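You operate a simulated robot arm through the tools that you are given. There is no shell and no other tool. Be economical: measure what you need, move in short steps, check, and stop when the job is done.

You are at the controls of a simulated robot arm. One attempt, no reset.

TASK
Latch the blue sprung clamp in the jig, loosen its wing bolt and check its spring.
Fine: it waits in the orange tray; the orange lever latches it; wind the bolt right back once it is latched and press the yellow plunger; the clamp stays latched; leave the other clamps alone.

It is judged by the outcome, as a careful person would: the job done as asked, and still so three seconds after it is handed in. It fails if anything else is knocked over, pushed out of place, dropped, spilled or broken.

THE ROBOT
A 7-joint arm with a two-finger parallel gripper, fixed in place. Base frame: the origin is at the foot of the arm, x ahead of it, y to its left, z up; the work surface is at about z = 0.86. Units: m, degrees, N and s.
With the tool pointing down near the work surface it reaches from about 0.3 to 0.7 m from the base axis. Its first joint turns from -66.0 to 66.0 degrees. Payload 1.57 kg.
The tool frame sits at the grasp point between the pads (the TCP): z along the fingers, y along the line on which they close. The tips reach 0.03 m beyond it. The gripper opens to 0.11 m. The fingers are 0.024 m wide and 0.012 m thick; the gripper's body (0.048 by 0.112 m) begins 0.078 m behind the TCP.
Orientation is told as [roll, pitch, yaw] about the base's x, y, z axes, in that order, counted from this pose: with the fingers straight down and closing along the base's y, the tool's x points along the base's -x, its y along +y and its z along -z.

THE INTERFACE
- The arm moves only by the tool play_rows. Its argument "plan" is a list of rows, each an object of numbers (a shift or turn left out is 0, a gripper value left out holds the last): "tx", "ty", "tz": the shift along the tool's x, y, z in m; "wx", "wy", "wz": the turn, a rotation vector about the tool's x, y, z in degrees. In form: [{"tx": .., "ty": .., "tz": .., "wx": .., "wy": .., "wz": ..}, ...]. A call has 1 to 10 rows; each row shifts and turns the commanded pose from where the row before left it, along the tool's axes as they then stand. "jaw" is the gripper command, from -1 (fully open) to 1 (shut), values between in proportion, set as the call begins (left out, the last holds). Each row takes 0.2 s and may step no farther than 0.05 m and 8.6 degrees from the row before; otherwise, or with a gripper value out of range, the whole call is refused. A pose out of reach is approached as far as the arm can. The call stops where the force on the tool passes 40 N (or 10 N more than at its start, if that is more) or the arm is blocked; 0.2 s more then pass. Each finger travels about 0.108 m/s and halts on what it meets, pressing with about 25 N; the grip force reading is that of the motor and also rises with nothing between the fingers. The clock runs only during rows and for 0.2 s after the last one: add rows that do not move to give the fingers time. It gives the time, the measured TCP pose, the force on the tool (base axes), the opening and the grip force at its end, in the units of the frame above (readings bear some noise).
- Cameras (640 x 400 px; columns grow to the right, rows downward): "scene" is fixed at [0.1782, -0.3973, 1.4179]; the picture's right is [0.68, -0.74, 0.00], its down [-0.40, -0.37, -0.84] and it looks along [0.62, 0.57, -0.55] (base axes); focal length 275 px, centre (320, 200). "wrist" rides on the gripper at [-0.036, 0, -0.08] in the tool frame; the picture's right is [0.00, -1.00, 0.00], its down [0.97, 0.00, -0.24] and it looks along [0.24, 0.00, 0.97] (tool axes); focal length 218 px, centre (320, 200).
- camera(camera): a new picture of that camera. It takes no simulated time.
- probe_pixels(camera, pixels): there is no depth. For up to 12 entries [column, row, z] of the newest picture of that camera ("zoom" is the newest enlarged one), the place [x, y] in the base frame at which the ray of that pixel passes the height z, good to about 0.002 m, but the place of the scene camera against the robot may be out by one fixed shift of up to 0.018 m in any direction. It takes no simulated time.
- inspect(camera, box): a new picture of the part [left, top, right, bottom] of that camera's present view, enlarged. It takes no simulated time.
- finish_job(): hands the job in; it is judged then, once.

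Work in short steps. Measure before you move; look again where a grasp or a placing could have gone wrong, and mend it. You have 80 turns and 34 pictures in all, those below and enlarged ones among them. Open the gripper and draw the arm clear of the work before you hand the job in, unless the task says otherwise; then end with one line.

The tools are called after "Emit:" as a command line: name --argument value ..., lists and objects as JSON in quotes. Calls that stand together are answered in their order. play_rows: Moves the arm, as the interface text tells. Its arguments: {"type":"object","properties":{"plan":{"type":"array","items":{"type":"object","properties":{"tx":{"type":"number"},"ty":{"type":"number"},"tz":{"type":"number"},"wx":{"type":"number"},"wy":{"type":"number"},"wz":{"type":"number"}}}},"jaw":{"type":"number"}},"required":["plan"]} The other tools are called the same way: camera (camera) takes a picture; probe_pixels (camera, pixels) gives the place at which the rays of pixels pass given heights; inspect (camera, box) takes an enlarged picture of a part of a camera's view; finish_job () hands the job in.

At the start:

```text
clock: 0.0
position: [0.4336, 0.0329, 1.2661]
ee_rot: [0.0, 0.0, 0.2]
force: [0.0, 0.0, 0.0]
opening: 0.1097
gripper_force: 0.1
```

scene: 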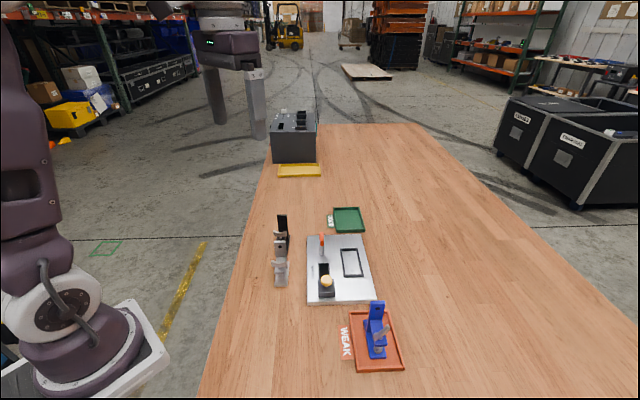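
wrist: 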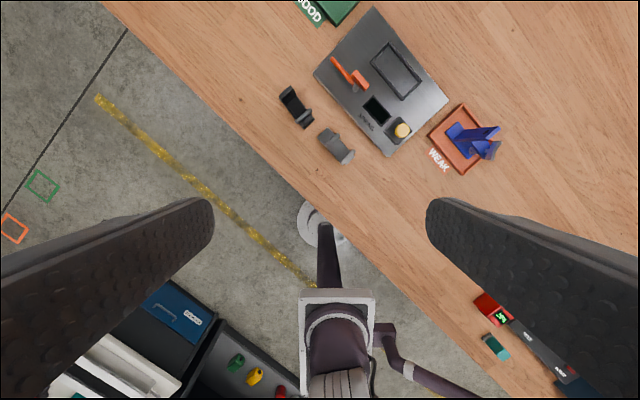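

The blue clamp sits in the orange tray near scene (376,335), the jig plate near (340,270). I take enlarged views of both.

Emit:
inspect --camera "scene" --box '[260, 200, 420, 300]'

Emit:
inspect --camera "scene" --box '[300, 280, 460, 380]'

Emit:
inspect --camera "wrist" --box '[270, 0, 526, 180]'

```text
4.00 times, centred on (340, 250) of scene
```

zoom: 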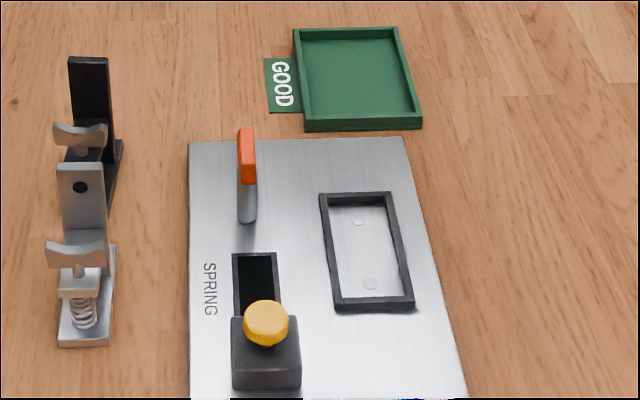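

```text
4.00 times, centred on (380, 330) of scene
```

zoom: 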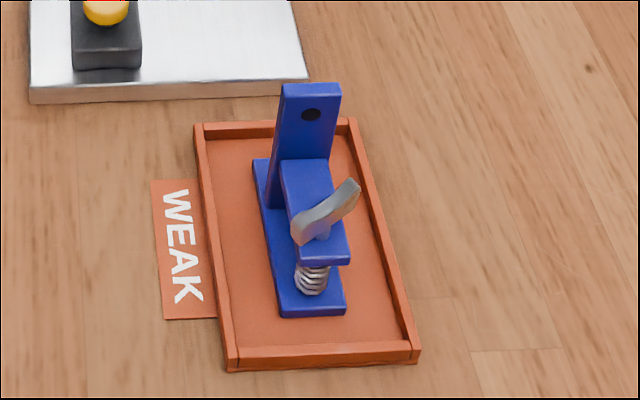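

```text
2.22 times, centred on (398, 90) of wrist
```

zoom: 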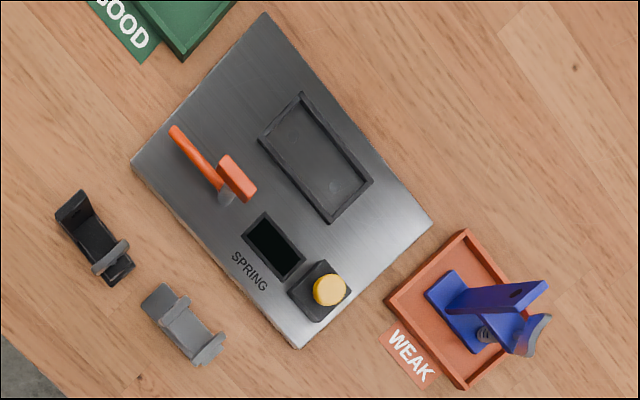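

I measure the key points: clamp, pocket, lever, plunger, window, in the enlarged wrist view.

Emit:
probe_pixels --camera "zoom" --pixels '[[300, 92, 0.88], [373, 180, 0.88], [331, 222, 0.88], [258, 140, 0.88], [329, 290, 0.91], [238, 180, 0.92], [172, 128, 0.9], [452, 270, 0.87], [425, 292, 0.87], [475, 352, 0.87], [265, 12, 0.875], [432, 224, 0.875]]'

Emit:
probe_pixels --camera "scene" --pixels '[[371, 358, 0.87], [386, 358, 0.87], [363, 320, 0.87], [370, 302, 0.93], [326, 280, 0.91], [340, 249, 0.88], [357, 248, 0.88], [363, 275, 0.88], [344, 277, 0.88]]'

```text
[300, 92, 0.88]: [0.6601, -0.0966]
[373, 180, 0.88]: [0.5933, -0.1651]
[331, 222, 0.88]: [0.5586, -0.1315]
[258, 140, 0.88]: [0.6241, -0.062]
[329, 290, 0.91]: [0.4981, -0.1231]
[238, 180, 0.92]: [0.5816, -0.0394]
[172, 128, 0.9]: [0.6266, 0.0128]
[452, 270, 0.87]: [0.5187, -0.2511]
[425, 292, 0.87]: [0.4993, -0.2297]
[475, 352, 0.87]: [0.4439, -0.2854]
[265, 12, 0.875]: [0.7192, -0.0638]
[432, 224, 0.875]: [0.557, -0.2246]
```

```text
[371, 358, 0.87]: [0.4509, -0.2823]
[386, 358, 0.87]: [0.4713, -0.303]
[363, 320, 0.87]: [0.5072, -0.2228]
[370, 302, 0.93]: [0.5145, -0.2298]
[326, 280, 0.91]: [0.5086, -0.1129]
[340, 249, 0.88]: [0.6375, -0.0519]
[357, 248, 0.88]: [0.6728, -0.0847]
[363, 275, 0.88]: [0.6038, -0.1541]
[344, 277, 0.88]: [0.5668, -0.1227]
```

The clamp base lies along the 45° direction, parallel to the pocket, with its centre near (0.48,-0.26). I go above the jig and turn the tool to yaw 45° for a closer look.

Emit:
play_rows --plan '[{"tx": -0.014, "ty": -0.04, "tz": 0.026}, {"tx": -0.014, "ty": -0.04, "tz": 0.026}, {"tx": -0.014, "ty": -0.04, "tz": 0.026}, {"tx": -0.014, "ty": -0.04, "tz": 0.026}, {"wz": -7.5}, {"wz": -7.5}, {"wz": -7.5}, {"wz": -7.5}, {"wz": -7.5}, {"wz": -7.5}]' --jaw -1

```text
clock: 2.2
position: [0.4895, -0.1275, 1.1641]
ee_rot: [0.0, -0.1, 45.3]
force: [-0.6, -0.3, -0.3]
opening: 0.1101
gripper_force: 0.0
```

The tool is at yaw 45°, z=1.164; I take a wrist picture.

Emit:
camera --camera "wrist"

```text
28 pictures are left
```

wrist: 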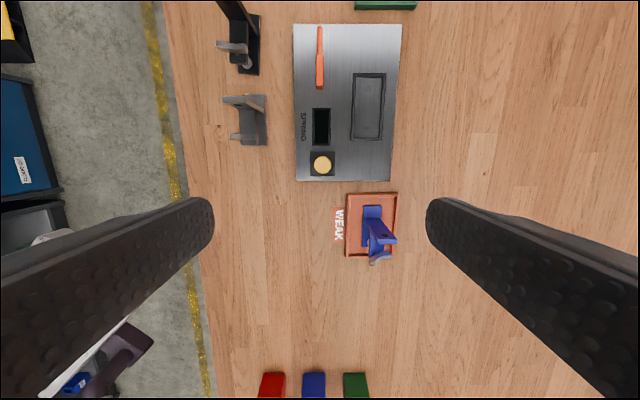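

Aligned nicely: jig at (345,105), clamp at (373,235). Enlarge both.

Emit:
inspect --camera "wrist" --box '[270, 10, 430, 110]'

Emit:
inspect --camera "wrist" --box '[290, 175, 450, 275]'

```text
4.00 times, centred on (350, 60) of wrist
```

zoom: 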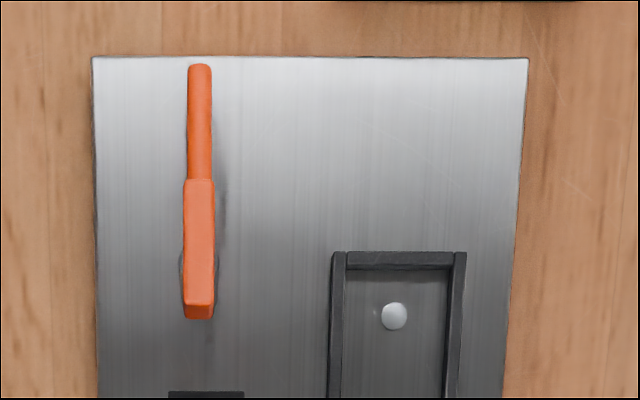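

```text
4.00 times, centred on (370, 225) of wrist
```

zoom: 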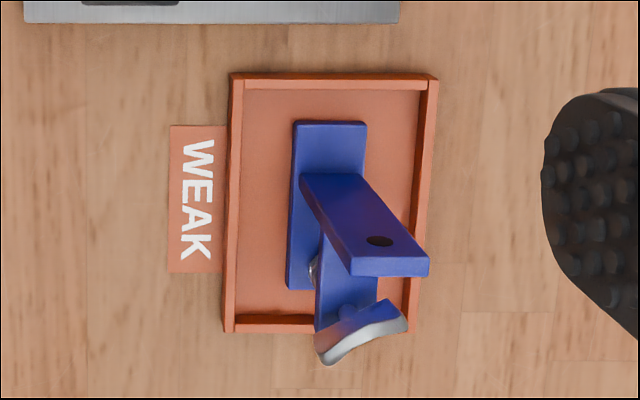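

The lever's shape (orange block on a post, thin handle) is unclear. I enlarge it from the scene camera, and also the clamp.

Emit:
inspect --camera "scene" --box '[300, 225, 364, 265]'

Emit:
probe_pixels --camera "wrist" --pixels '[[319, 78, 0.875], [319, 78, 0.91], [320, 27, 0.91], [320, 88, 0.91], [352, 139, 0.88], [382, 139, 0.88], [385, 73, 0.88], [354, 73, 0.88], [322, 164, 0.91], [321, 126, 0.875]]'

Emit:
probe_pixels --camera "zoom" --pixels '[[240, 180, 0.92]]'

```text
10.00 times, centred on (332, 245) of scene
```

zoom: 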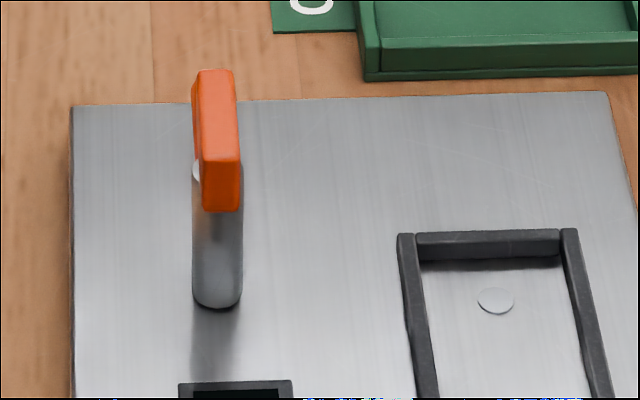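

```text
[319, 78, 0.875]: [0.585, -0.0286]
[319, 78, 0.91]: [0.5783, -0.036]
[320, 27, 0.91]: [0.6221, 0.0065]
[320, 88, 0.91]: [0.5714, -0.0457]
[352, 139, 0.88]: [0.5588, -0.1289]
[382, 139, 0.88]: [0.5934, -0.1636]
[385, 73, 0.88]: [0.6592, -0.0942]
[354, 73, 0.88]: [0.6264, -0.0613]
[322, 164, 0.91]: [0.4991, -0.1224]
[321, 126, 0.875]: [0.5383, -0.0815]
```

```text
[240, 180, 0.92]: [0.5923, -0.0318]
```

The handle is hidden from the scene camera. I move sideways and lower to see the lever from the side with the wrist camera.

Emit:
play_rows --plan '[{"tx": -0.017, "ty": 0.0335, "tz": 0.022}, {"tx": -0.017, "ty": 0.0335, "tz": 0.022}, {"tx": -0.017, "ty": 0.0335, "tz": 0.022}, {"tx": -0.017, "ty": 0.0335, "tz": 0.022}, {"tx": -0.017, "ty": 0.0335, "tz": 0.022}, {"tx": -0.017, "ty": 0.0335, "tz": 0.022}]'

Emit:
camera --camera "wrist"

```text
clock: 3.6
position: [0.4211, 0.088, 1.0323]
ee_rot: [0.0, 0.0, 45.1]
force: [0.0, -0.4, 0.1]
opening: 0.1098
gripper_force: 0.1
```

```text
24 pictures are left
```

wrist: 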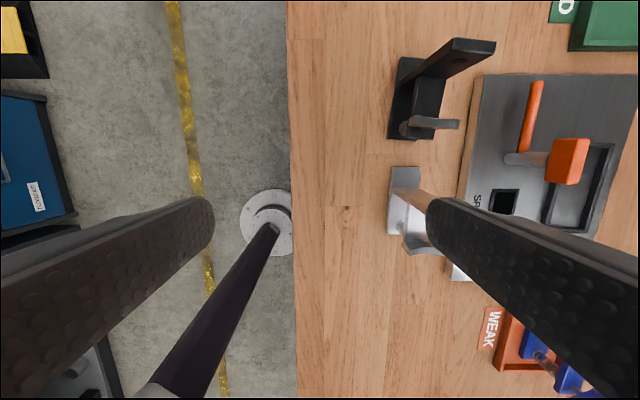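

The handle comes off the post low down, with the block on top. Enlarge it.

Emit:
inspect --camera "wrist" --box '[460, 65, 640, 205]'

```text
2.86 times, centred on (550, 135) of wrist
```

zoom: 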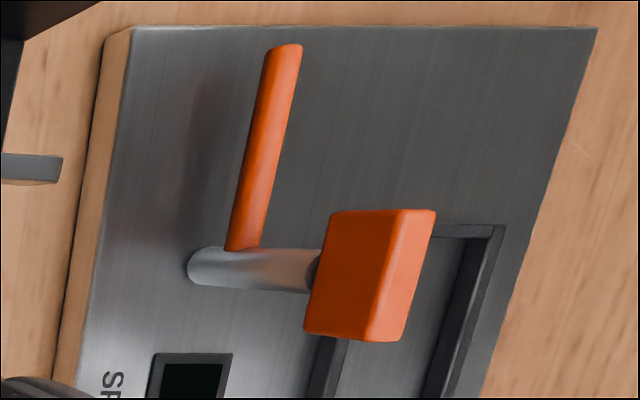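

The low orange rod is the latch arm, and the knob on top turns it about the vertical post; rotating it clockwise seen from above swings the rod over the pocket's far end. Now I go above the blue clamp to measure it.

Emit:
play_rows --plan '[{"tz": -0.04}, {"tx": 0.03, "ty": -0.036}, {"tx": 0.03, "ty": -0.036}, {"tx": 0.03, "ty": -0.036}, {"tx": 0.03, "ty": -0.036}, {"tx": 0.03, "ty": -0.036}, {"tx": 0.03, "ty": -0.036}, {"tx": 0.03, "ty": -0.036}, {"tx": 0.03, "ty": -0.036}]'

Emit:
inspect --camera "wrist" --box '[200, 70, 440, 220]'

```text
clock: 5.6
position: [0.4544, -0.2861, 1.0729]
ee_rot: [0.1, 0.0, 45.2]
force: [0.5, -0.4, -0.5]
opening: 0.11
gripper_force: 0.1
```

```text
2.67 times, centred on (320, 145) of wrist
```

zoom: 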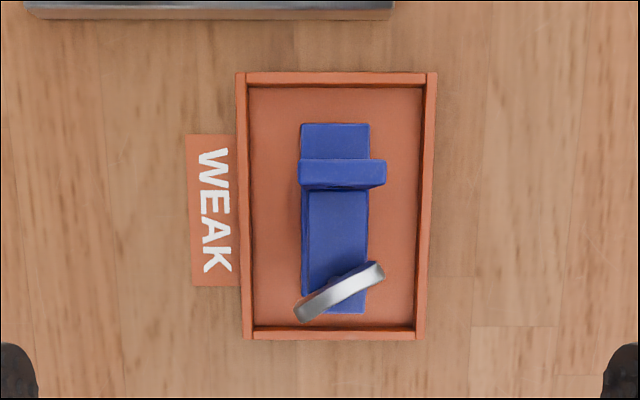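

Camera is overhead now. I probe base corners, upright top, wing ends.

Emit:
probe_pixels --camera "zoom" --pixels '[[302, 124, 0.875], [369, 124, 0.875], [365, 313, 0.875], [299, 160, 0.955], [385, 160, 0.955], [386, 185, 0.955], [300, 187, 0.955], [308, 190, 0.91], [368, 190, 0.91], [298, 312, 0.925], [383, 272, 0.925]]'

```text
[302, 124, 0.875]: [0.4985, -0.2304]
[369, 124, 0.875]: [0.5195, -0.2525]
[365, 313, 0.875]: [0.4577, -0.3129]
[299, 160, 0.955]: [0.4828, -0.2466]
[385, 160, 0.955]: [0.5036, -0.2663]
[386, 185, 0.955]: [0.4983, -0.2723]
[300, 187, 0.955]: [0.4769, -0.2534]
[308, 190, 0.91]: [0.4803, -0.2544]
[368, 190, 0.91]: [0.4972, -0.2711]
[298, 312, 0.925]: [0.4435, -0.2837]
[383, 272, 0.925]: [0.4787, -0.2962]
```

Clamp base: back edge u≈0.189, centre v≈0.5305 (u,v = 45° axes), upright centre at about (0.490,-0.260). I half close the gripper, move over the upright, and descend to z≈0.925.

Emit:
play_rows --plan '[{"tx": -0.022, "ty": -0.0033}, {"tx": -0.022, "ty": -0.0033}, {}, {"tz": 0.04}, {"tz": 0.04}, {"tz": 0.035}, {"tz": 0.033}, {}]' --jaw -0.09

Emit:
camera --camera "wrist"

```text
clock: 7.4
position: [0.4895, -0.2574, 0.9232]
ee_rot: [0.0, 0.0, 45.1]
force: [-0.1, 0.3, -0.4]
opening: 0.0601
gripper_force: 0.0
```

```text
21 pictures are left
```

wrist: 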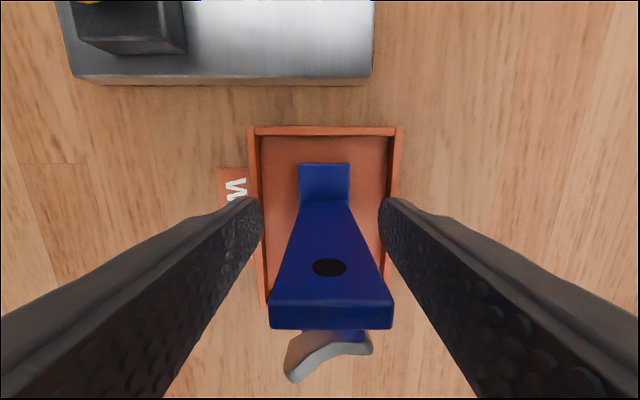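

The upright sits ~2 mm to the right of centre, so I shift and close.

Emit:
play_rows --plan '[{"ty": -0.0022}, {}]'

Emit:
play_rows --plan '[{}, {}, {}]' --jaw 1

```text
clock: 8.0
position: [0.4911, -0.2594, 0.9245]
ee_rot: [0.0, -0.1, 45.1]
force: [0.4, -0.5, 0.2]
opening: 0.0599
gripper_force: 0.1
```

```text
clock: 8.8
position: [0.4914, -0.2594, 0.9243]
ee_rot: [-0.1, 0.1, 45.0]
force: [-1.0, 0.1, 1.3]
opening: 0.0277
gripper_force: 24.9
```

Gripped at 0.0277 m. I lift straight up 0.11 m and move to just short of the pocket for a close measurement.

Emit:
play_rows --plan '[{"tz": -0.03}, {"tz": -0.04}, {"tz": -0.04}, {"tx": -0.038, "ty": 0.005}, {"tx": -0.038, "ty": 0.005}, {"tx": -0.038, "ty": 0.005}, {"tx": -0.038, "ty": 0.0057}, {}]'

Emit:
camera --camera "wrist"

```text
clock: 10.6
position: [0.5842, -0.1379, 1.0341]
ee_rot: [0.2, 0.0, 45.1]
force: [0.1, 0.0, -2.9]
opening: 0.0281
gripper_force: 25.1
```

```text
20 pictures are left
```

wrist: 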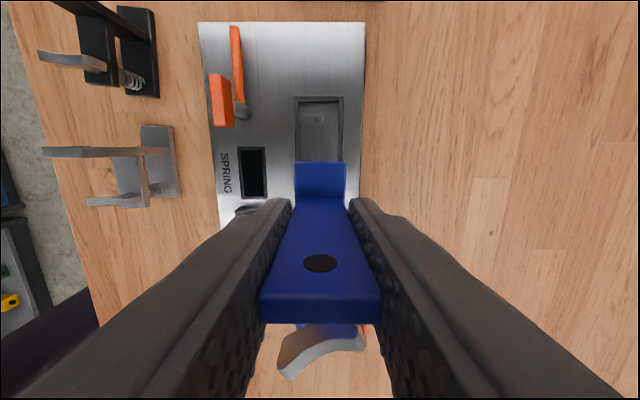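

Clamp hangs square. I enlarge the pocket.

Emit:
inspect --camera "wrist" --box '[256, 80, 384, 160]'

Emit:
probe_pixels --camera "wrist" --pixels '[[294, 97, 0.88], [344, 97, 0.88], [297, 162, 0.985], [344, 162, 0.985]]'

```text
5.00 times, centred on (320, 120) of wrist
```

zoom: 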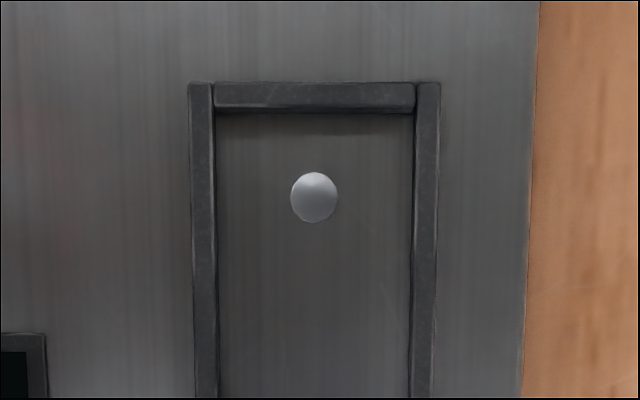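

```text
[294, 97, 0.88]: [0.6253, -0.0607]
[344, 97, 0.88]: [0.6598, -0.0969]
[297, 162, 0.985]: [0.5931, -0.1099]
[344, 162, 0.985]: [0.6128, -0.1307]
```

I probe the inner pocket corners.

Emit:
probe_pixels --camera "zoom" --pixels '[[215, 112, 0.88], [413, 112, 0.88], [188, 84, 0.88], [440, 84, 0.88], [218, 390, 0.88], [408, 390, 0.88]]'

```text
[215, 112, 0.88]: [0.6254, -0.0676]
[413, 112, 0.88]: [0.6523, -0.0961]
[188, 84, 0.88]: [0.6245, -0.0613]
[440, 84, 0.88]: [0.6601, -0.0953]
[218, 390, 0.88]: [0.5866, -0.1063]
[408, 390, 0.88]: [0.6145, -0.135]
```

The width has good clearance (0.039 vs 0.030) but length is tight by these measures. I check the held clamp's length from the scene camera.

Emit:
inspect --camera "scene" --box '[290, 190, 418, 270]'

```text
5.00 times, centred on (354, 230) of scene
```

zoom: 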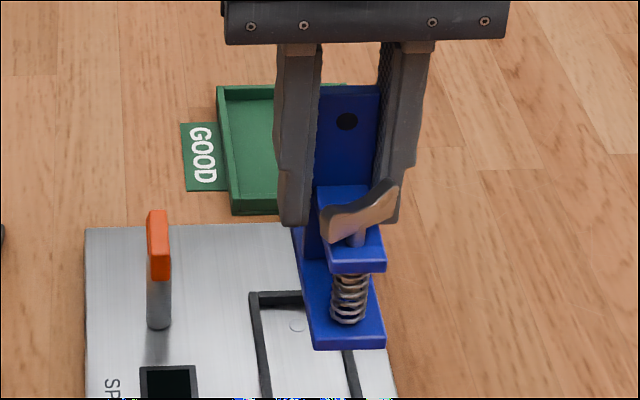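

I probe the front edge of the held base and pocket points in this view.

Emit:
probe_pixels --camera "zoom" --pixels '[[313, 337, 0.985], [384, 334, 0.985], [313, 337, 0.98], [384, 334, 0.98], [249, 293, 0.88], [298, 325, 0.875]]'

Emit:
probe_pixels --camera "wrist" --pixels '[[319, 120, 0.875], [319, 120, 0.87]]'

```text
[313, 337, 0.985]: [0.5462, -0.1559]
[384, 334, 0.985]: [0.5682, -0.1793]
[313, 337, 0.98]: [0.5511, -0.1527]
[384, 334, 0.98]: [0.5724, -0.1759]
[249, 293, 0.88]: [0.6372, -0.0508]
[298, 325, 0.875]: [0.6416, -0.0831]
```

```text
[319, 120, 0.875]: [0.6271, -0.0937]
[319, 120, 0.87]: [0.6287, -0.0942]
```

Best estimate: base ~0.085 × 0.030 with centre 0.0177 behind the TCP, pocket centre u≈0.3517, v≈0.5097. I move over it and descend partway.

Emit:
play_rows --plan '[{"tx": -0.027, "ty": 0.0009}, {"tx": -0.0268}, {}, {"tz": 0.03}, {"tz": 0.025}, {"tz": 0.015}, {}]'

Emit:
camera --camera "wrist"

Emit:
inspect --camera "scene" --box '[290, 210, 418, 290]'

```text
clock: 12.2
position: [0.6217, -0.0991, 0.9633]
ee_rot: [0.0, 0.0, 45.1]
force: [0.6, 1.0, -2.6]
opening: 0.0279
gripper_force: 24.9
```

```text
17 pictures are left
```

wrist: 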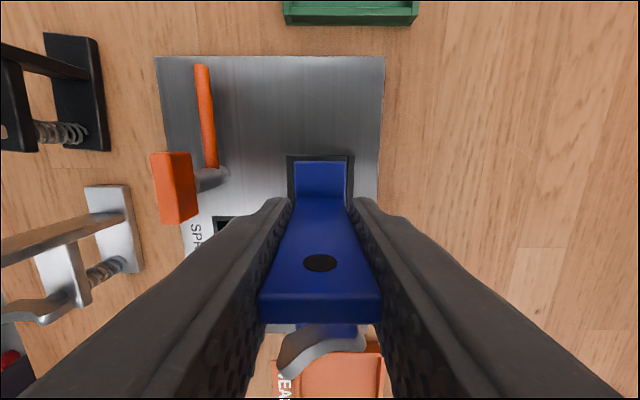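

```text
5.00 times, centred on (354, 250) of scene
```

zoom: 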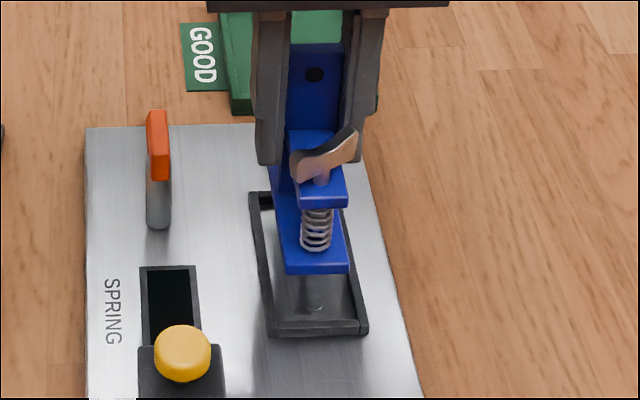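

The clamp's back edge looks close to the far wall. I enlarge that region to compare.

Emit:
inspect --camera "wrist" --box '[272, 140, 368, 200]'

Emit:
probe_pixels --camera "wrist" --pixels '[[320, 161, 0.919], [320, 161, 0.914], [320, 155, 0.88], [320, 159, 0.88]]'

```text
6.67 times, centred on (320, 170) of wrist
```

zoom: 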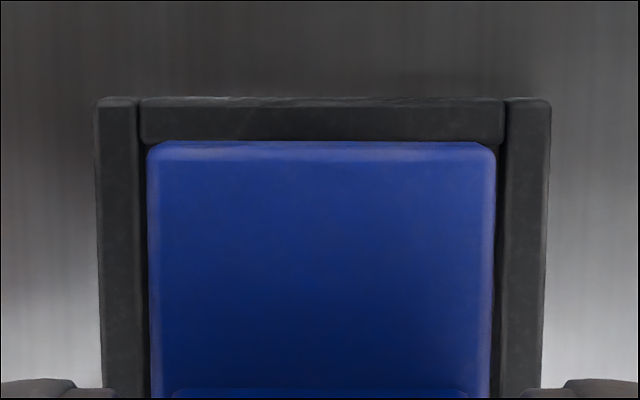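

```text
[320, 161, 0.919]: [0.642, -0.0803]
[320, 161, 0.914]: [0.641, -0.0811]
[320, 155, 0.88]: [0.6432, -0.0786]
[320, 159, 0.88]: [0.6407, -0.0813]
```

The clamp is laterally centred, but about 3.5 mm too far toward the far wall. I move back 4 mm, lower to just above the rim, and re-check.

Emit:
play_rows --plan '[{"tx": 0.004}, {"tz": 0.008}, {"tz": 0.007}, {}]'

Emit:
inspect --camera "wrist" --box '[272, 140, 368, 200]'

Emit:
inspect --camera "scene" --box '[308, 230, 388, 280]'

```text
clock: 13.2
position: [0.6185, -0.1027, 0.9486]
ee_rot: [0.0, 0.0, 45.1]
force: [0.0, 0.0, -3.2]
opening: 0.0277
gripper_force: 24.9
```

```text
6.67 times, centred on (320, 170) of wrist
```

zoom: 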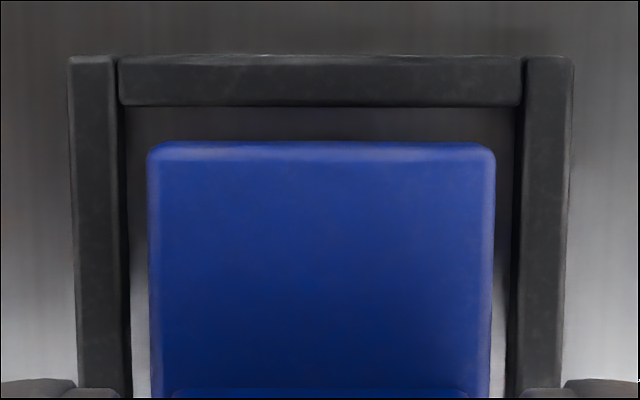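

```text
8.00 times, centred on (348, 255) of scene
```

zoom: 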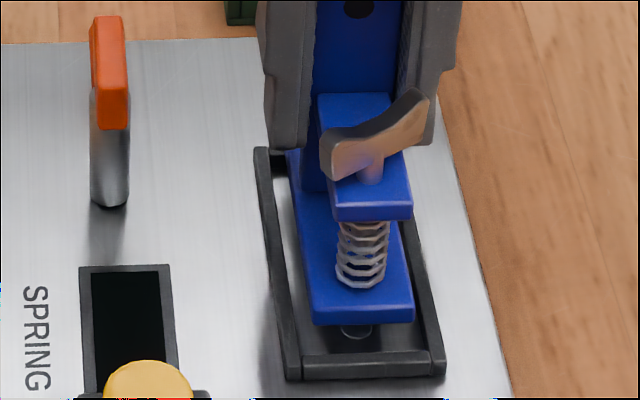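

About 2 mm clearance at the back wall and the clamp is centred sideways. I lower in small steps until contact.

Emit:
play_rows --plan '[{"tz": 0.004}, {"tz": 0.003}, {"tz": 0.003}, {}]'

```text
clock: 14.2
position: [0.6183, -0.1025, 0.9386]
ee_rot: [0.0, 0.0, 45.1]
force: [-0.1, -0.3, -2.0]
opening: 0.0279
gripper_force: 25.2
```

No contact yet; I continue down.

Emit:
play_rows --plan '[{"tz": 0.002}, {"tz": 0.002}, {"tz": 0.002}, {}]'

```text
clock: 15.2
position: [0.6184, -0.1016, 0.9329]
ee_rot: [-0.1, -0.1, 45.0]
force: [-1.4, 0.8, 20.7]
opening: 0.028
gripper_force: 25.2
```

Contact at TCP z≈0.933 with 21 N. I look whether it's seated in the pocket or on the rim.

Emit:
inspect --camera "scene" --box '[308, 230, 388, 280]'

Emit:
inspect --camera "wrist" --box '[272, 140, 368, 200]'

```text
8.00 times, centred on (348, 255) of scene
```

zoom: 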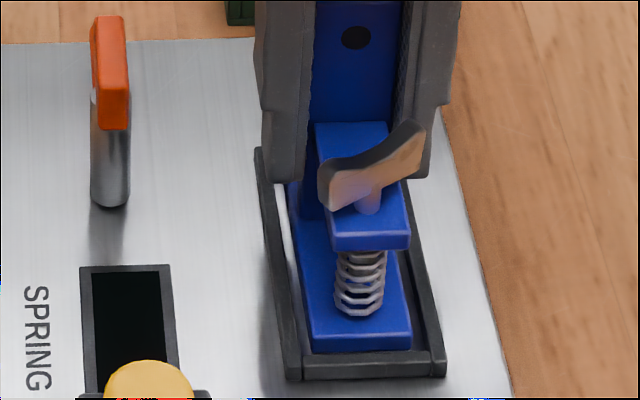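

```text
6.67 times, centred on (320, 170) of wrist
```

zoom: 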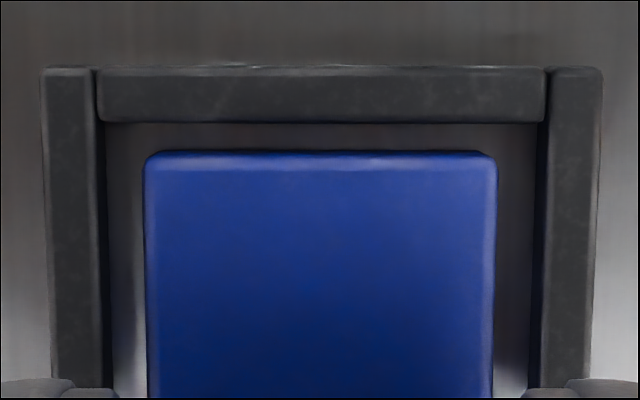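

The clamp is seated inside all four walls. I release to 0.05 m opening and rise.

Emit:
play_rows --plan '[{"tz": -0.001}, {}, {}, {}]' --jaw 0.1

Emit:
play_rows --plan '[{"tz": -0.03}, {"tz": -0.04}, {"tz": -0.04}, {"tx": 0.025, "ty": 0.02}, {"tx": 0.025, "ty": 0.02}, {}]'

Emit:
camera --camera "wrist"

```text
clock: 16.2
position: [0.6184, -0.1029, 0.9341]
ee_rot: [0.0, -0.1, 45.1]
force: [0.2, -1.0, -0.8]
opening: 0.0497
gripper_force: 0.0
```

```text
clock: 17.6
position: [0.5518, -0.1084, 1.0446]
ee_rot: [0.1, 0.0, 45.1]
force: [0.4, 0.3, 0.0]
opening: 0.0493
gripper_force: 0.0
```

```text
10 pictures are left
```

wrist: 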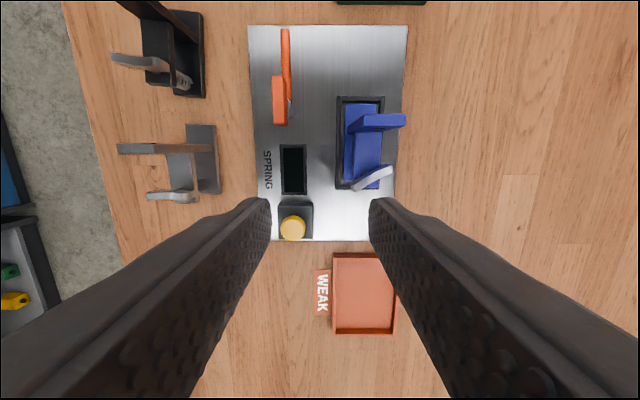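

Clamp sits in the pocket. From several views the knob block is centred near u=0.385, v=0.436 (0.581,-0.036), z 0.924–0.943, with the post at the same axis. I move above it and descend to z=0.94.

Emit:
play_rows --plan '[{"tx": -0.036, "ty": 0.0154}, {"tx": -0.0355, "ty": 0.0154}, {}, {"tz": 0.04}, {"tz": 0.03}, {}]'

Emit:
camera --camera "wrist"

```text
clock: 19.0
position: [0.583, -0.0356, 0.9748]
ee_rot: [0.0, 0.1, 45.1]
force: [-0.2, 0.4, 0.2]
opening: 0.0494
gripper_force: 0.0
```

```text
9 pictures are left
```

wrist: 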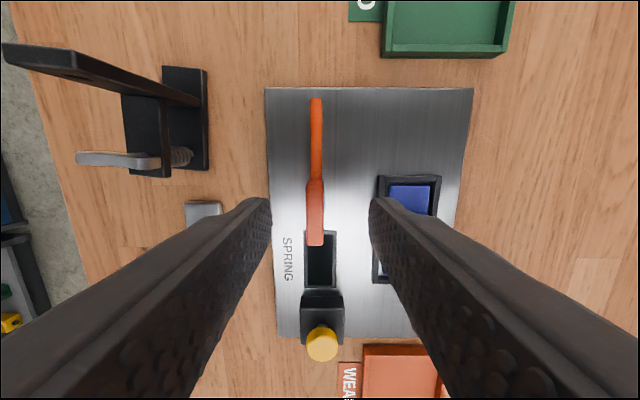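

The knob (cols 306–324, rows 180–245) is 2 mm left of centre; adjust, descend and grip it.

Emit:
play_rows --plan '[{"ty": 0.002}, {"tz": 0.018}, {"tz": 0.017}, {}]'

Emit:
play_rows --plan '[{}, {}, {}]' --jaw 1

```text
clock: 20.0
position: [0.5824, -0.0353, 0.9394]
ee_rot: [0.0, -0.1, 45.1]
force: [-0.2, 0.1, 0.3]
opening: 0.0495
gripper_force: 0.1
```

```text
clock: 20.8
position: [0.5805, -0.0359, 0.9404]
ee_rot: [0.2, 0.0, 45.2]
force: [-13.9, 11.7, 3.0]
opening: 0.0133
gripper_force: 30.8
```

Gripped at 0.0133 m with a ~18 N side load toward tool +y; I shift 1.5 mm to relieve it.

Emit:
play_rows --plan '[{"ty": 0.0015}, {}]'

```text
clock: 21.4
position: [0.5801, -0.0352, 0.9405]
ee_rot: [0.2, 0.0, 45.1]
force: [-8.8, 8.6, -7.8]
opening: 0.0137
gripper_force: 30.2
```

Still 12 N; a further 2 mm, then start turning.

Emit:
play_rows --plan '[{"ty": 0.002}, {}]'

Emit:
play_rows --plan '[{"wz": 5}, {"wz": 5}, {}]'

```text
clock: 22.0
position: [0.58, -0.0359, 0.9394]
ee_rot: [-0.1, -0.1, 45.2]
force: [1.0, -4.2, -8.0]
opening: 0.0139
gripper_force: 30.1
```

```text
clock: 22.8
position: [0.5799, -0.0347, 0.9409]
ee_rot: [-0.1, 0.0, 35.0]
force: [3.8, -19.4, 0.8]
opening: 0.0136
gripper_force: 30.7
```

Knob follows; there's 19 N toward -y, so I shift 2.2 mm in -y while turning 20° more.

Emit:
play_rows --plan '[{"tx": 0.0013, "ty": -0.0018}, {"wz": 5}, {"wz": 5}, {"wz": 5}, {"wz": 5}, {}]'

```text
clock: 24.2
position: [0.5807, -0.0356, 0.9389]
ee_rot: [0.0, -0.2, 15.1]
force: [10.9, -7.8, 21.8]
opening: 0.0137
gripper_force: 30.0
```

Continuing with slight relief.

Emit:
play_rows --plan '[{"tx": -0.0005, "ty": -0.0009, "tz": -0.001}, {"wz": 5}, {"wz": 5}, {"wz": 5}, {"wz": 5}, {}]'

```text
clock: 25.6
position: [0.5813, -0.0362, 0.9397]
ee_rot: [0.1, -0.1, -4.9]
force: [10.2, -3.6, 7.4]
opening: 0.0136
gripper_force: 30.7
```

50° turned with low load; I continue toward 90°.

Emit:
play_rows --plan '[{"tx": -0.001}, {"wz": 5}, {"wz": 5}, {"wz": 5}, {"wz": 5}, {}]'

Emit:
play_rows --plan '[{"wz": 5}, {"wz": 5}, {"wz": 5}, {"wz": 5}, {}]'

```text
clock: 27.0
position: [0.5802, -0.0371, 0.9389]
ee_rot: [0.0, 0.2, -24.9]
force: [-5.4, -2.5, 1.7]
opening: 0.0137
gripper_force: 30.1
```

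```text
clock: 28.2
position: [0.5802, -0.0363, 0.9398]
ee_rot: [-0.1, 0.1, -45.0]
force: [-17.0, -6.3, -6.4]
opening: 0.0136
gripper_force: 30.5
```

Turned 90°. I look at the jig from the scene camera.

Emit:
inspect --camera "scene" --box '[290, 215, 418, 295]'

```text
5.00 times, centred on (354, 255) of scene
```

zoom: 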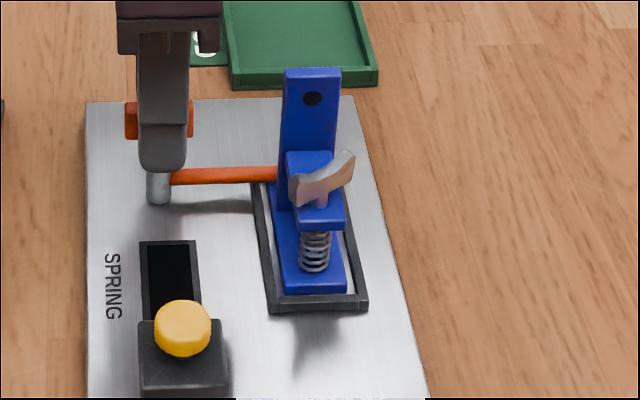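

The rod lies over the clamp's tail behind the upright. I nudge 3° more to feel for an end stop.

Emit:
play_rows --plan '[{"tx": 0.0007, "ty": 0.0007, "wz": 3}, {}, {}]'

```text
clock: 29.0
position: [0.5804, -0.037, 0.9399]
ee_rot: [-0.2, 0.0, -47.9]
force: [-23.6, -17.4, -2.4]
opening: 0.0137
gripper_force: 29.8
```

It follows without a stop, so the rod is fully across. I relieve the side load, release and rise.

Emit:
play_rows --plan '[{"ty": -0.002}, {}]'

Emit:
play_rows --plan '[{}, {}, {}]' --jaw 0.2

Emit:
play_rows --plan '[{"tz": -0.03}, {"tz": -0.04}, {"tz": -0.04}, {"wz": -8}, {"wz": -8}, {"wz": -8}, {"wz": -8}, {"wz": -8}, {"wz": -8}]'

```text
clock: 29.6
position: [0.5806, -0.0375, 0.9393]
ee_rot: [0.1, 0.1, -47.9]
force: [-11.6, -15.0, -9.3]
opening: 0.0138
gripper_force: 29.9
```

```text
clock: 30.4
position: [0.5802, -0.0369, 0.9398]
ee_rot: [0.1, -0.1, -47.9]
force: [0.0, 1.4, 0.2]
opening: 0.0439
gripper_force: 0.2
```

```text
clock: 32.4
position: [0.5804, -0.037, 1.05]
ee_rot: [0.0, 0.0, 0.2]
force: [-0.2, 0.2, 0.2]
opening: 0.044
gripper_force: 0.1
```

The latch is done. Next is the wing bolt, expected near (0.588,-0.1335) with the wing along about -20°. I move above it at yaw -20° with a narrow opening and look.

Emit:
play_rows --plan '[{"tx": -0.0039, "ty": -0.048}, {"tx": -0.0039, "ty": -0.0485}, {"wz": 7}, {"wz": 7}, {"wz": 6}, {}]' --jaw 0.5

Emit:
inspect --camera "wrist" --box '[240, 130, 400, 230]'

```text
clock: 33.8
position: [0.5883, -0.1337, 1.0503]
ee_rot: [0.1, 0.0, -19.9]
force: [-0.1, 1.1, 0.0]
opening: 0.0275
gripper_force: 0.1
```

```text
4.00 times, centred on (320, 180) of wrist
```

zoom: 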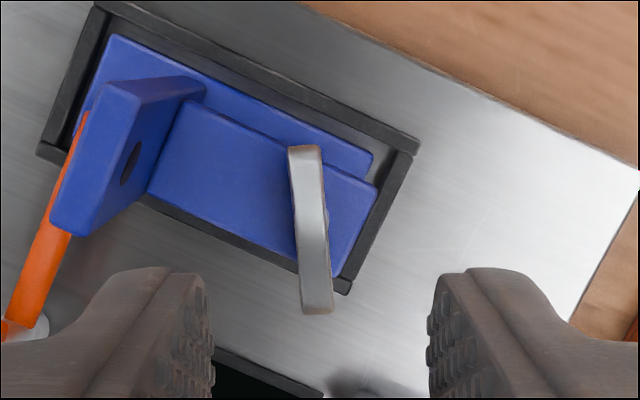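

The wing runs nearly along tool x (5° off), centred ~2 mm left. I probe its height via the scene camera's ray.

Emit:
probe_pixels --camera "scene" --pixels '[[354.4, 251, 0.92], [354.4, 251, 0.93], [354.4, 251, 0.94], [354, 256, 0.91], [354, 256, 0.92], [354, 256, 0.93]]'

Emit:
probe_pixels --camera "wrist" --pixels '[[317.8, 187.5, 0.92], [317.8, 187.5, 0.93], [317.8, 187.5, 0.94]]'

```text
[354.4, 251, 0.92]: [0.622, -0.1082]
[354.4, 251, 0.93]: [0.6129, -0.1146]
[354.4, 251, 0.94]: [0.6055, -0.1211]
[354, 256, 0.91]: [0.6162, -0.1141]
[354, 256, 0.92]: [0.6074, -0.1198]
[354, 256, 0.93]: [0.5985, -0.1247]
```

```text
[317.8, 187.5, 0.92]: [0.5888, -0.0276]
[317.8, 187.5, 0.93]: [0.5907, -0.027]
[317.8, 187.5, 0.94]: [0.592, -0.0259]
```

Wing mid-height ≈0.945, arm top ≈0.93, so tips should stop at ~0.937 (TCP 0.967). I centre, turn 5° and descend carefully.

Emit:
play_rows --plan '[{"tx": -0.0014, "ty": 0.0019}, {"wz": -5}, {"tz": 0.03}, {"tz": 0.03}, {"tz": 0.015}, {"tz": 0.005}, {"tz": 0.003}, {}]'

```text
clock: 35.6
position: [0.59, -0.1319, 0.9661]
ee_rot: [0.0, 0.0, -14.9]
force: [1.3, 0.5, 0.7]
opening: 0.0274
gripper_force: 0.1
```

Free descent to 0.966. I look once before closing.

Emit:
inspect --camera "scene" --box '[314, 225, 394, 275]'

```text
8.00 times, centred on (354, 250) of scene
```

zoom: 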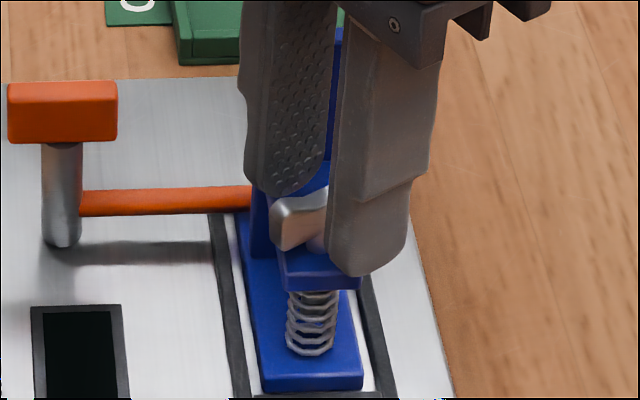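

The fingers straddle the wing. Close and turn counter-clockwise (loosening).

Emit:
play_rows --plan '[{}, {}, {}]' --jaw 1

```text
clock: 36.4
position: [0.5905, -0.1317, 0.9679]
ee_rot: [0.2, 0.0, -14.9]
force: [-1.1, -0.6, -0.7]
opening: 0.0065
gripper_force: 25.4
```

Gripped at 6.5 mm, no side load. Turn 30° counter-clockwise.

Emit:
play_rows --plan '[{"wz": -7.5}, {"wz": -7.5}, {"wz": -7.5}, {"wz": -7.5}, {}]'

```text
clock: 37.6
position: [0.5899, -0.1334, 0.9678]
ee_rot: [0.0, 0.1, 15.1]
force: [-1.2, 0.5, 5.2]
opening: 0.0063
gripper_force: 25.0
```

Turning freely with a slight upward push; I continue 80°.

Emit:
play_rows --plan '[{"wz": -8}, {"wz": -8}, {"wz": -8}, {"wz": -8}, {"wz": -8}, {"wz": -8}, {"wz": -8}, {"wz": -8}, {"wz": -8}, {"wz": -8}]'

```text
clock: 39.8
position: [0.5887, -0.1323, 0.9671]
ee_rot: [0.1, 0.0, 95.4]
force: [-4.1, -1.4, 10.9]
opening: 0.0063
gripper_force: 25.8
```

110° turned; upward force 11 N suggests the bolt rises. I raise 1 mm and keep turning.

Emit:
play_rows --plan '[{"tz": -0.0005, "wz": -8}, {"tz": -0.0005, "wz": -8}, {"wz": -8}, {"wz": -8}, {"wz": -8}, {"wz": -8}, {"wz": -8}, {}]'

```text
clock: 41.6
position: [0.5896, -0.1336, 0.9679]
ee_rot: [0.0, 0.2, 151.2]
force: [7.5, -6.1, -0.1]
opening: 0.0101
gripper_force: 24.9
```

Opening grew to 0.0101, which suggests the wing stopped turning in the pads. I take a look.

Emit:
inspect --camera "scene" --box '[314, 225, 394, 275]'

```text
8.00 times, centred on (354, 250) of scene
```

zoom: 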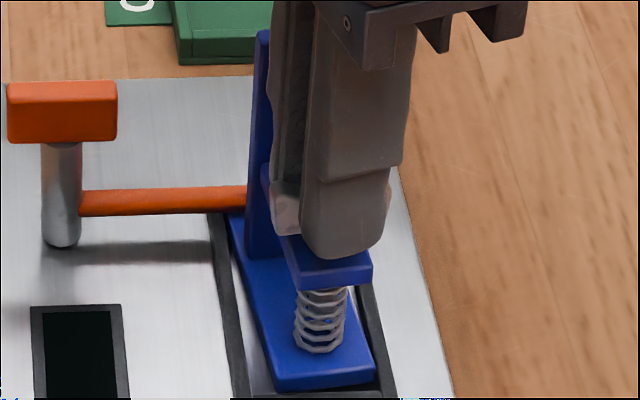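

The bolt reached its stop: the wing twisted in the pads and the clamp skewed slightly in its pocket. I release and rise.

Emit:
play_rows --plan '[{}, {}, {}]' --jaw 0.5

Emit:
play_rows --plan '[{"tz": -0.04}, {"tz": -0.045}, {"wz": 8}, {"wz": 8}, {"wz": 8}, {"wz": 8}, {"wz": 8}, {"wz": 8}, {"wz": 8}, {"wz": 8}]'

Emit:
play_rows --plan '[{"wz": 8}, {"wz": 8}, {"wz": 8}, {"wz": 8}, {"wz": 8}, {"wz": 2}, {}]'

Emit:
inspect --camera "wrist" --box '[208, 80, 432, 220]'

```text
clock: 42.4
position: [0.5892, -0.132, 0.9686]
ee_rot: [0.0, 0.0, 151.1]
force: [0.5, 0.2, 0.1]
opening: 0.0275
gripper_force: 0.0
```

```text
clock: 44.6
position: [0.5892, -0.1308, 1.0524]
ee_rot: [-0.1, 0.0, 87.0]
force: [0.1, 0.9, -0.2]
opening: 0.0274
gripper_force: 0.0
```

```text
clock: 46.2
position: [0.5891, -0.1308, 1.054]
ee_rot: [0.0, 0.0, 45.1]
force: [-0.3, -0.4, -0.1]
opening: 0.0274
gripper_force: 0.2
```

```text
2.86 times, centred on (320, 150) of wrist
```

zoom: 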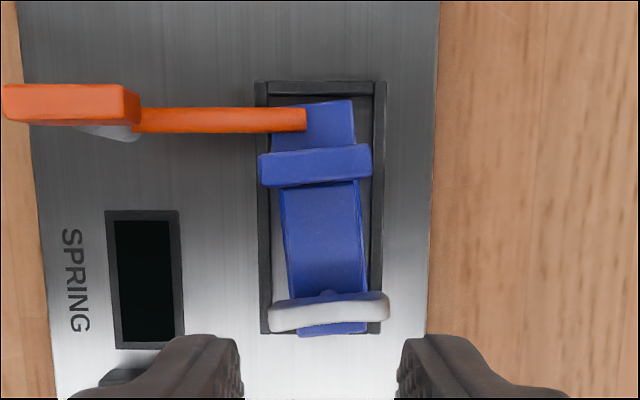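

The clamp is skewed ~6° in the pocket and the wing now lies across. I square it by gripping the upright at yaw 45° (tips kept above the rod), which aligns it to the pads.

Emit:
play_rows --plan '[{"tx": -0.021, "ty": -0.0005}, {"tx": -0.021}, {}, {"tz": 0.04}, {"tz": 0.04}, {"tz": 0.027}, {}]' --jaw 0.2

Emit:
play_rows --plan '[{}, {}, {}, {}]' --jaw 1

```text
clock: 47.8
position: [0.62, -0.1005, 0.9449]
ee_rot: [0.1, 0.0, 45.1]
force: [-0.3, -0.5, -0.3]
opening: 0.0438
gripper_force: 0.0
```

```text
clock: 48.8
position: [0.62, -0.1011, 0.9448]
ee_rot: [0.0, 0.0, 45.0]
force: [-0.6, 0.1, 0.1]
opening: 0.0282
gripper_force: 25.0
```

Squared (opening 0.0282 = upright width). Release, rise, then move closed fingers over the plunger at about u=0.267, v=0.439 → (0.499,-0.122).

Emit:
play_rows --plan '[{}, {}, {}]' --jaw 0.2

Emit:
play_rows --plan '[{"tz": -0.035}, {"tz": -0.045}, {"tx": 0.04, "ty": 0.012}, {"tx": 0.04, "ty": 0.012}, {}]'

Emit:
camera --camera "wrist"

```text
clock: 49.6
position: [0.6212, -0.0995, 0.9454]
ee_rot: [0.0, 0.0, 45.1]
force: [-0.2, -0.3, 0.3]
opening: 0.0438
gripper_force: 0.0
```

```text
clock: 50.8
position: [0.5449, -0.1419, 1.0258]
ee_rot: [0.1, -0.1, 45.2]
force: [1.0, 0.0, 0.5]
opening: 0.0441
gripper_force: 0.1
```

```text
3 pictures are left
```

wrist: 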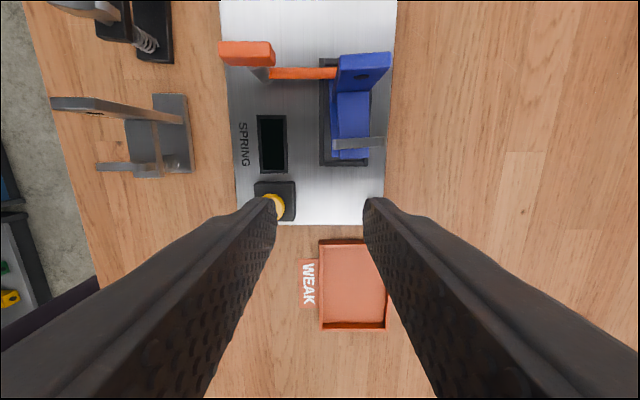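

The clamp looks square; plunger at (272,207) agrees with u≈0.266, v≈0.439. I close the fingers, move over it and come down near.

Emit:
play_rows --plan '[{"tx": 0.0095, "ty": 0.0233}, {"tx": 0.0095, "ty": 0.0233}, {}, {"tz": 0.03}, {"tz": 0.03}, {}]' --jaw 1

Emit:
play_rows --plan '[{"tz": 0.005}, {"tz": 0.005}, {"tz": 0.004}, {"tz": 0.003}, {"tz": 0.003}, {}]'

```text
clock: 52.2
position: [0.4988, -0.1227, 0.965]
ee_rot: [0.0, 0.0, 45.1]
force: [0.7, -0.2, 1.5]
opening: 0.0001
gripper_force: 21.0
```

```text
clock: 53.6
position: [0.499, -0.1226, 0.9448]
ee_rot: [-0.1, -0.1, 45.2]
force: [0.7, 0.2, 1.0]
opening: 0.0
gripper_force: 20.9
```

Not in contact yet at tip z≈0.915; continue in small steps.

Emit:
play_rows --plan '[{"tz": 0.003}, {"tz": 0.003}, {"tz": 0.002}, {}]'

```text
clock: 54.6
position: [0.4996, -0.1222, 0.9375]
ee_rot: [0.0, -0.1, 45.1]
force: [2.0, 1.0, 4.1]
opening: 0.0
gripper_force: 21.1
```

Light force of 4 N: contact begins around tip z 0.909. Press on.

Emit:
play_rows --plan '[{"tz": 0.002}, {"tz": 0.002}, {"tz": 0.002}, {}, {}]'

```text
clock: 56.0
position: [0.4995, -0.1228, 0.9346]
ee_rot: [-0.3, -0.1, 45.2]
force: [-24.6, 17.1, 138.4]
opening: 0.0
gripper_force: 20.8
stopped in row 5: the force on the tool passed its limit (the readings are from after the stop); the commanded pose is now the measured one
```

The plunger bottomed out hard. I back off slightly to hold lightly and check the window with the scene camera.

Emit:
play_rows --plan '[{"tz": -0.001}, {}]'

Emit:
inspect --camera "scene" --box '[290, 215, 418, 295]'

```text
clock: 56.6
position: [0.5015, -0.1234, 0.9363]
ee_rot: [-0.3, -0.1, 45.2]
force: [-4.2, -0.9, 26.9]
opening: 0.0001
gripper_force: 21.5
```

```text
5.00 times, centred on (354, 255) of scene
```

zoom: 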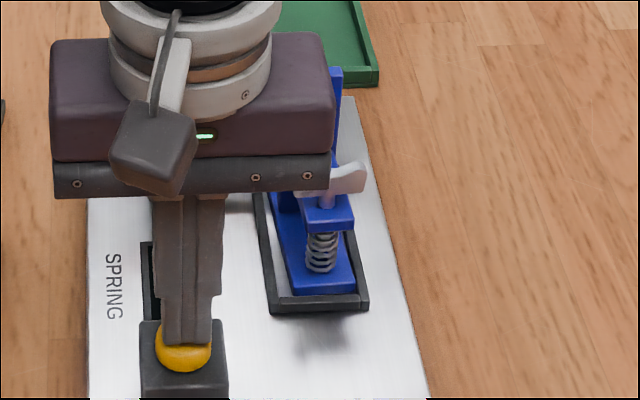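

I press again moderately, hold, and view the window with the wrist camera, which hangs right above it.

Emit:
play_rows --plan '[{"tz": 0.0006}, {}, {}, {}]'

Emit:
camera --camera "wrist"

```text
clock: 57.6
position: [0.501, -0.1233, 0.9354]
ee_rot: [-0.4, -0.3, 45.2]
force: [-12.9, 13.7, 137.6]
opening: 0.0
gripper_force: 21.1
```

```text
1 pictures are left
```

wrist: 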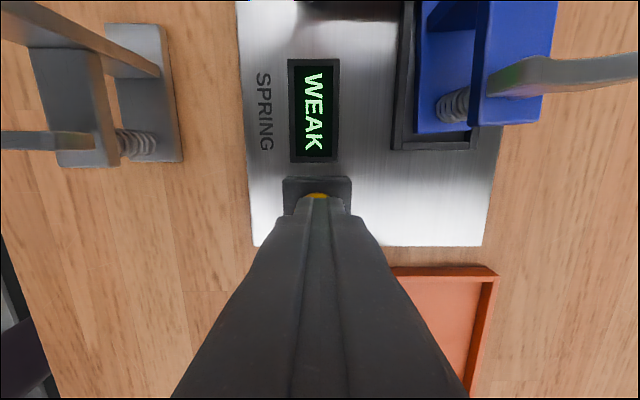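

The window reads WEAK, so the spring check has registered. I rise straight up, then open the gripper well clear of the work.

Emit:
play_rows --plan '[{"tz": -0.01}, {"tz": -0.04}, {"tz": -0.045}, {"tz": -0.045}, {"tz": -0.045}, {"tx": 0.03, "tz": -0.03}, {}]'

Emit:
play_rows --plan '[{}, {}, {}, {}]' --jaw -1

Emit:
inspect --camera "scene" --box '[260, 200, 420, 300]'

```text
clock: 59.2
position: [0.4783, -0.146, 1.149]
ee_rot: [-0.1, -0.1, 45.1]
force: [-0.3, -0.6, 0.3]
opening: 0.0001
gripper_force: 21.2
```

```text
clock: 60.2
position: [0.4793, -0.147, 1.1494]
ee_rot: [0.0, -0.2, 45.2]
force: [-0.1, 0.2, -0.2]
opening: 0.1099
gripper_force: 0.2
```

```text
4.00 times, centred on (340, 250) of scene
```

zoom: 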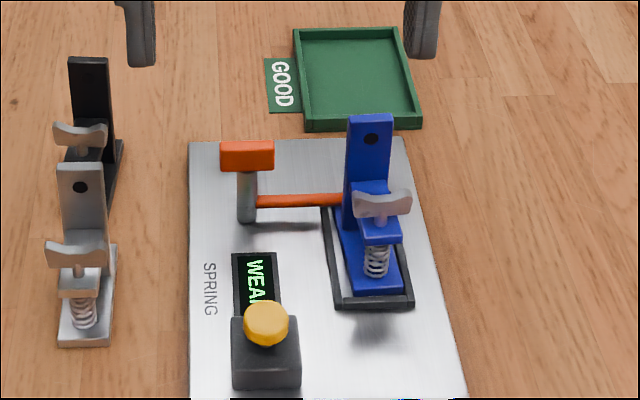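

The clamp is square in the pocket under the rod, the plunger has sprung back, WEAK is displayed, and the other clamps are untouched. The arm is clear and open, so I hand in.

Emit:
finish_job

```text
The job is handed in.
```

The blue clamp is latched in the jig, its wing bolt is wound back to its stop, and the spring check reads **WEAK**; the bolt's torque skewed the clamp about 6° in the pocket, which I squared up, and the plunger bottomed out at about 138 N on both presses.
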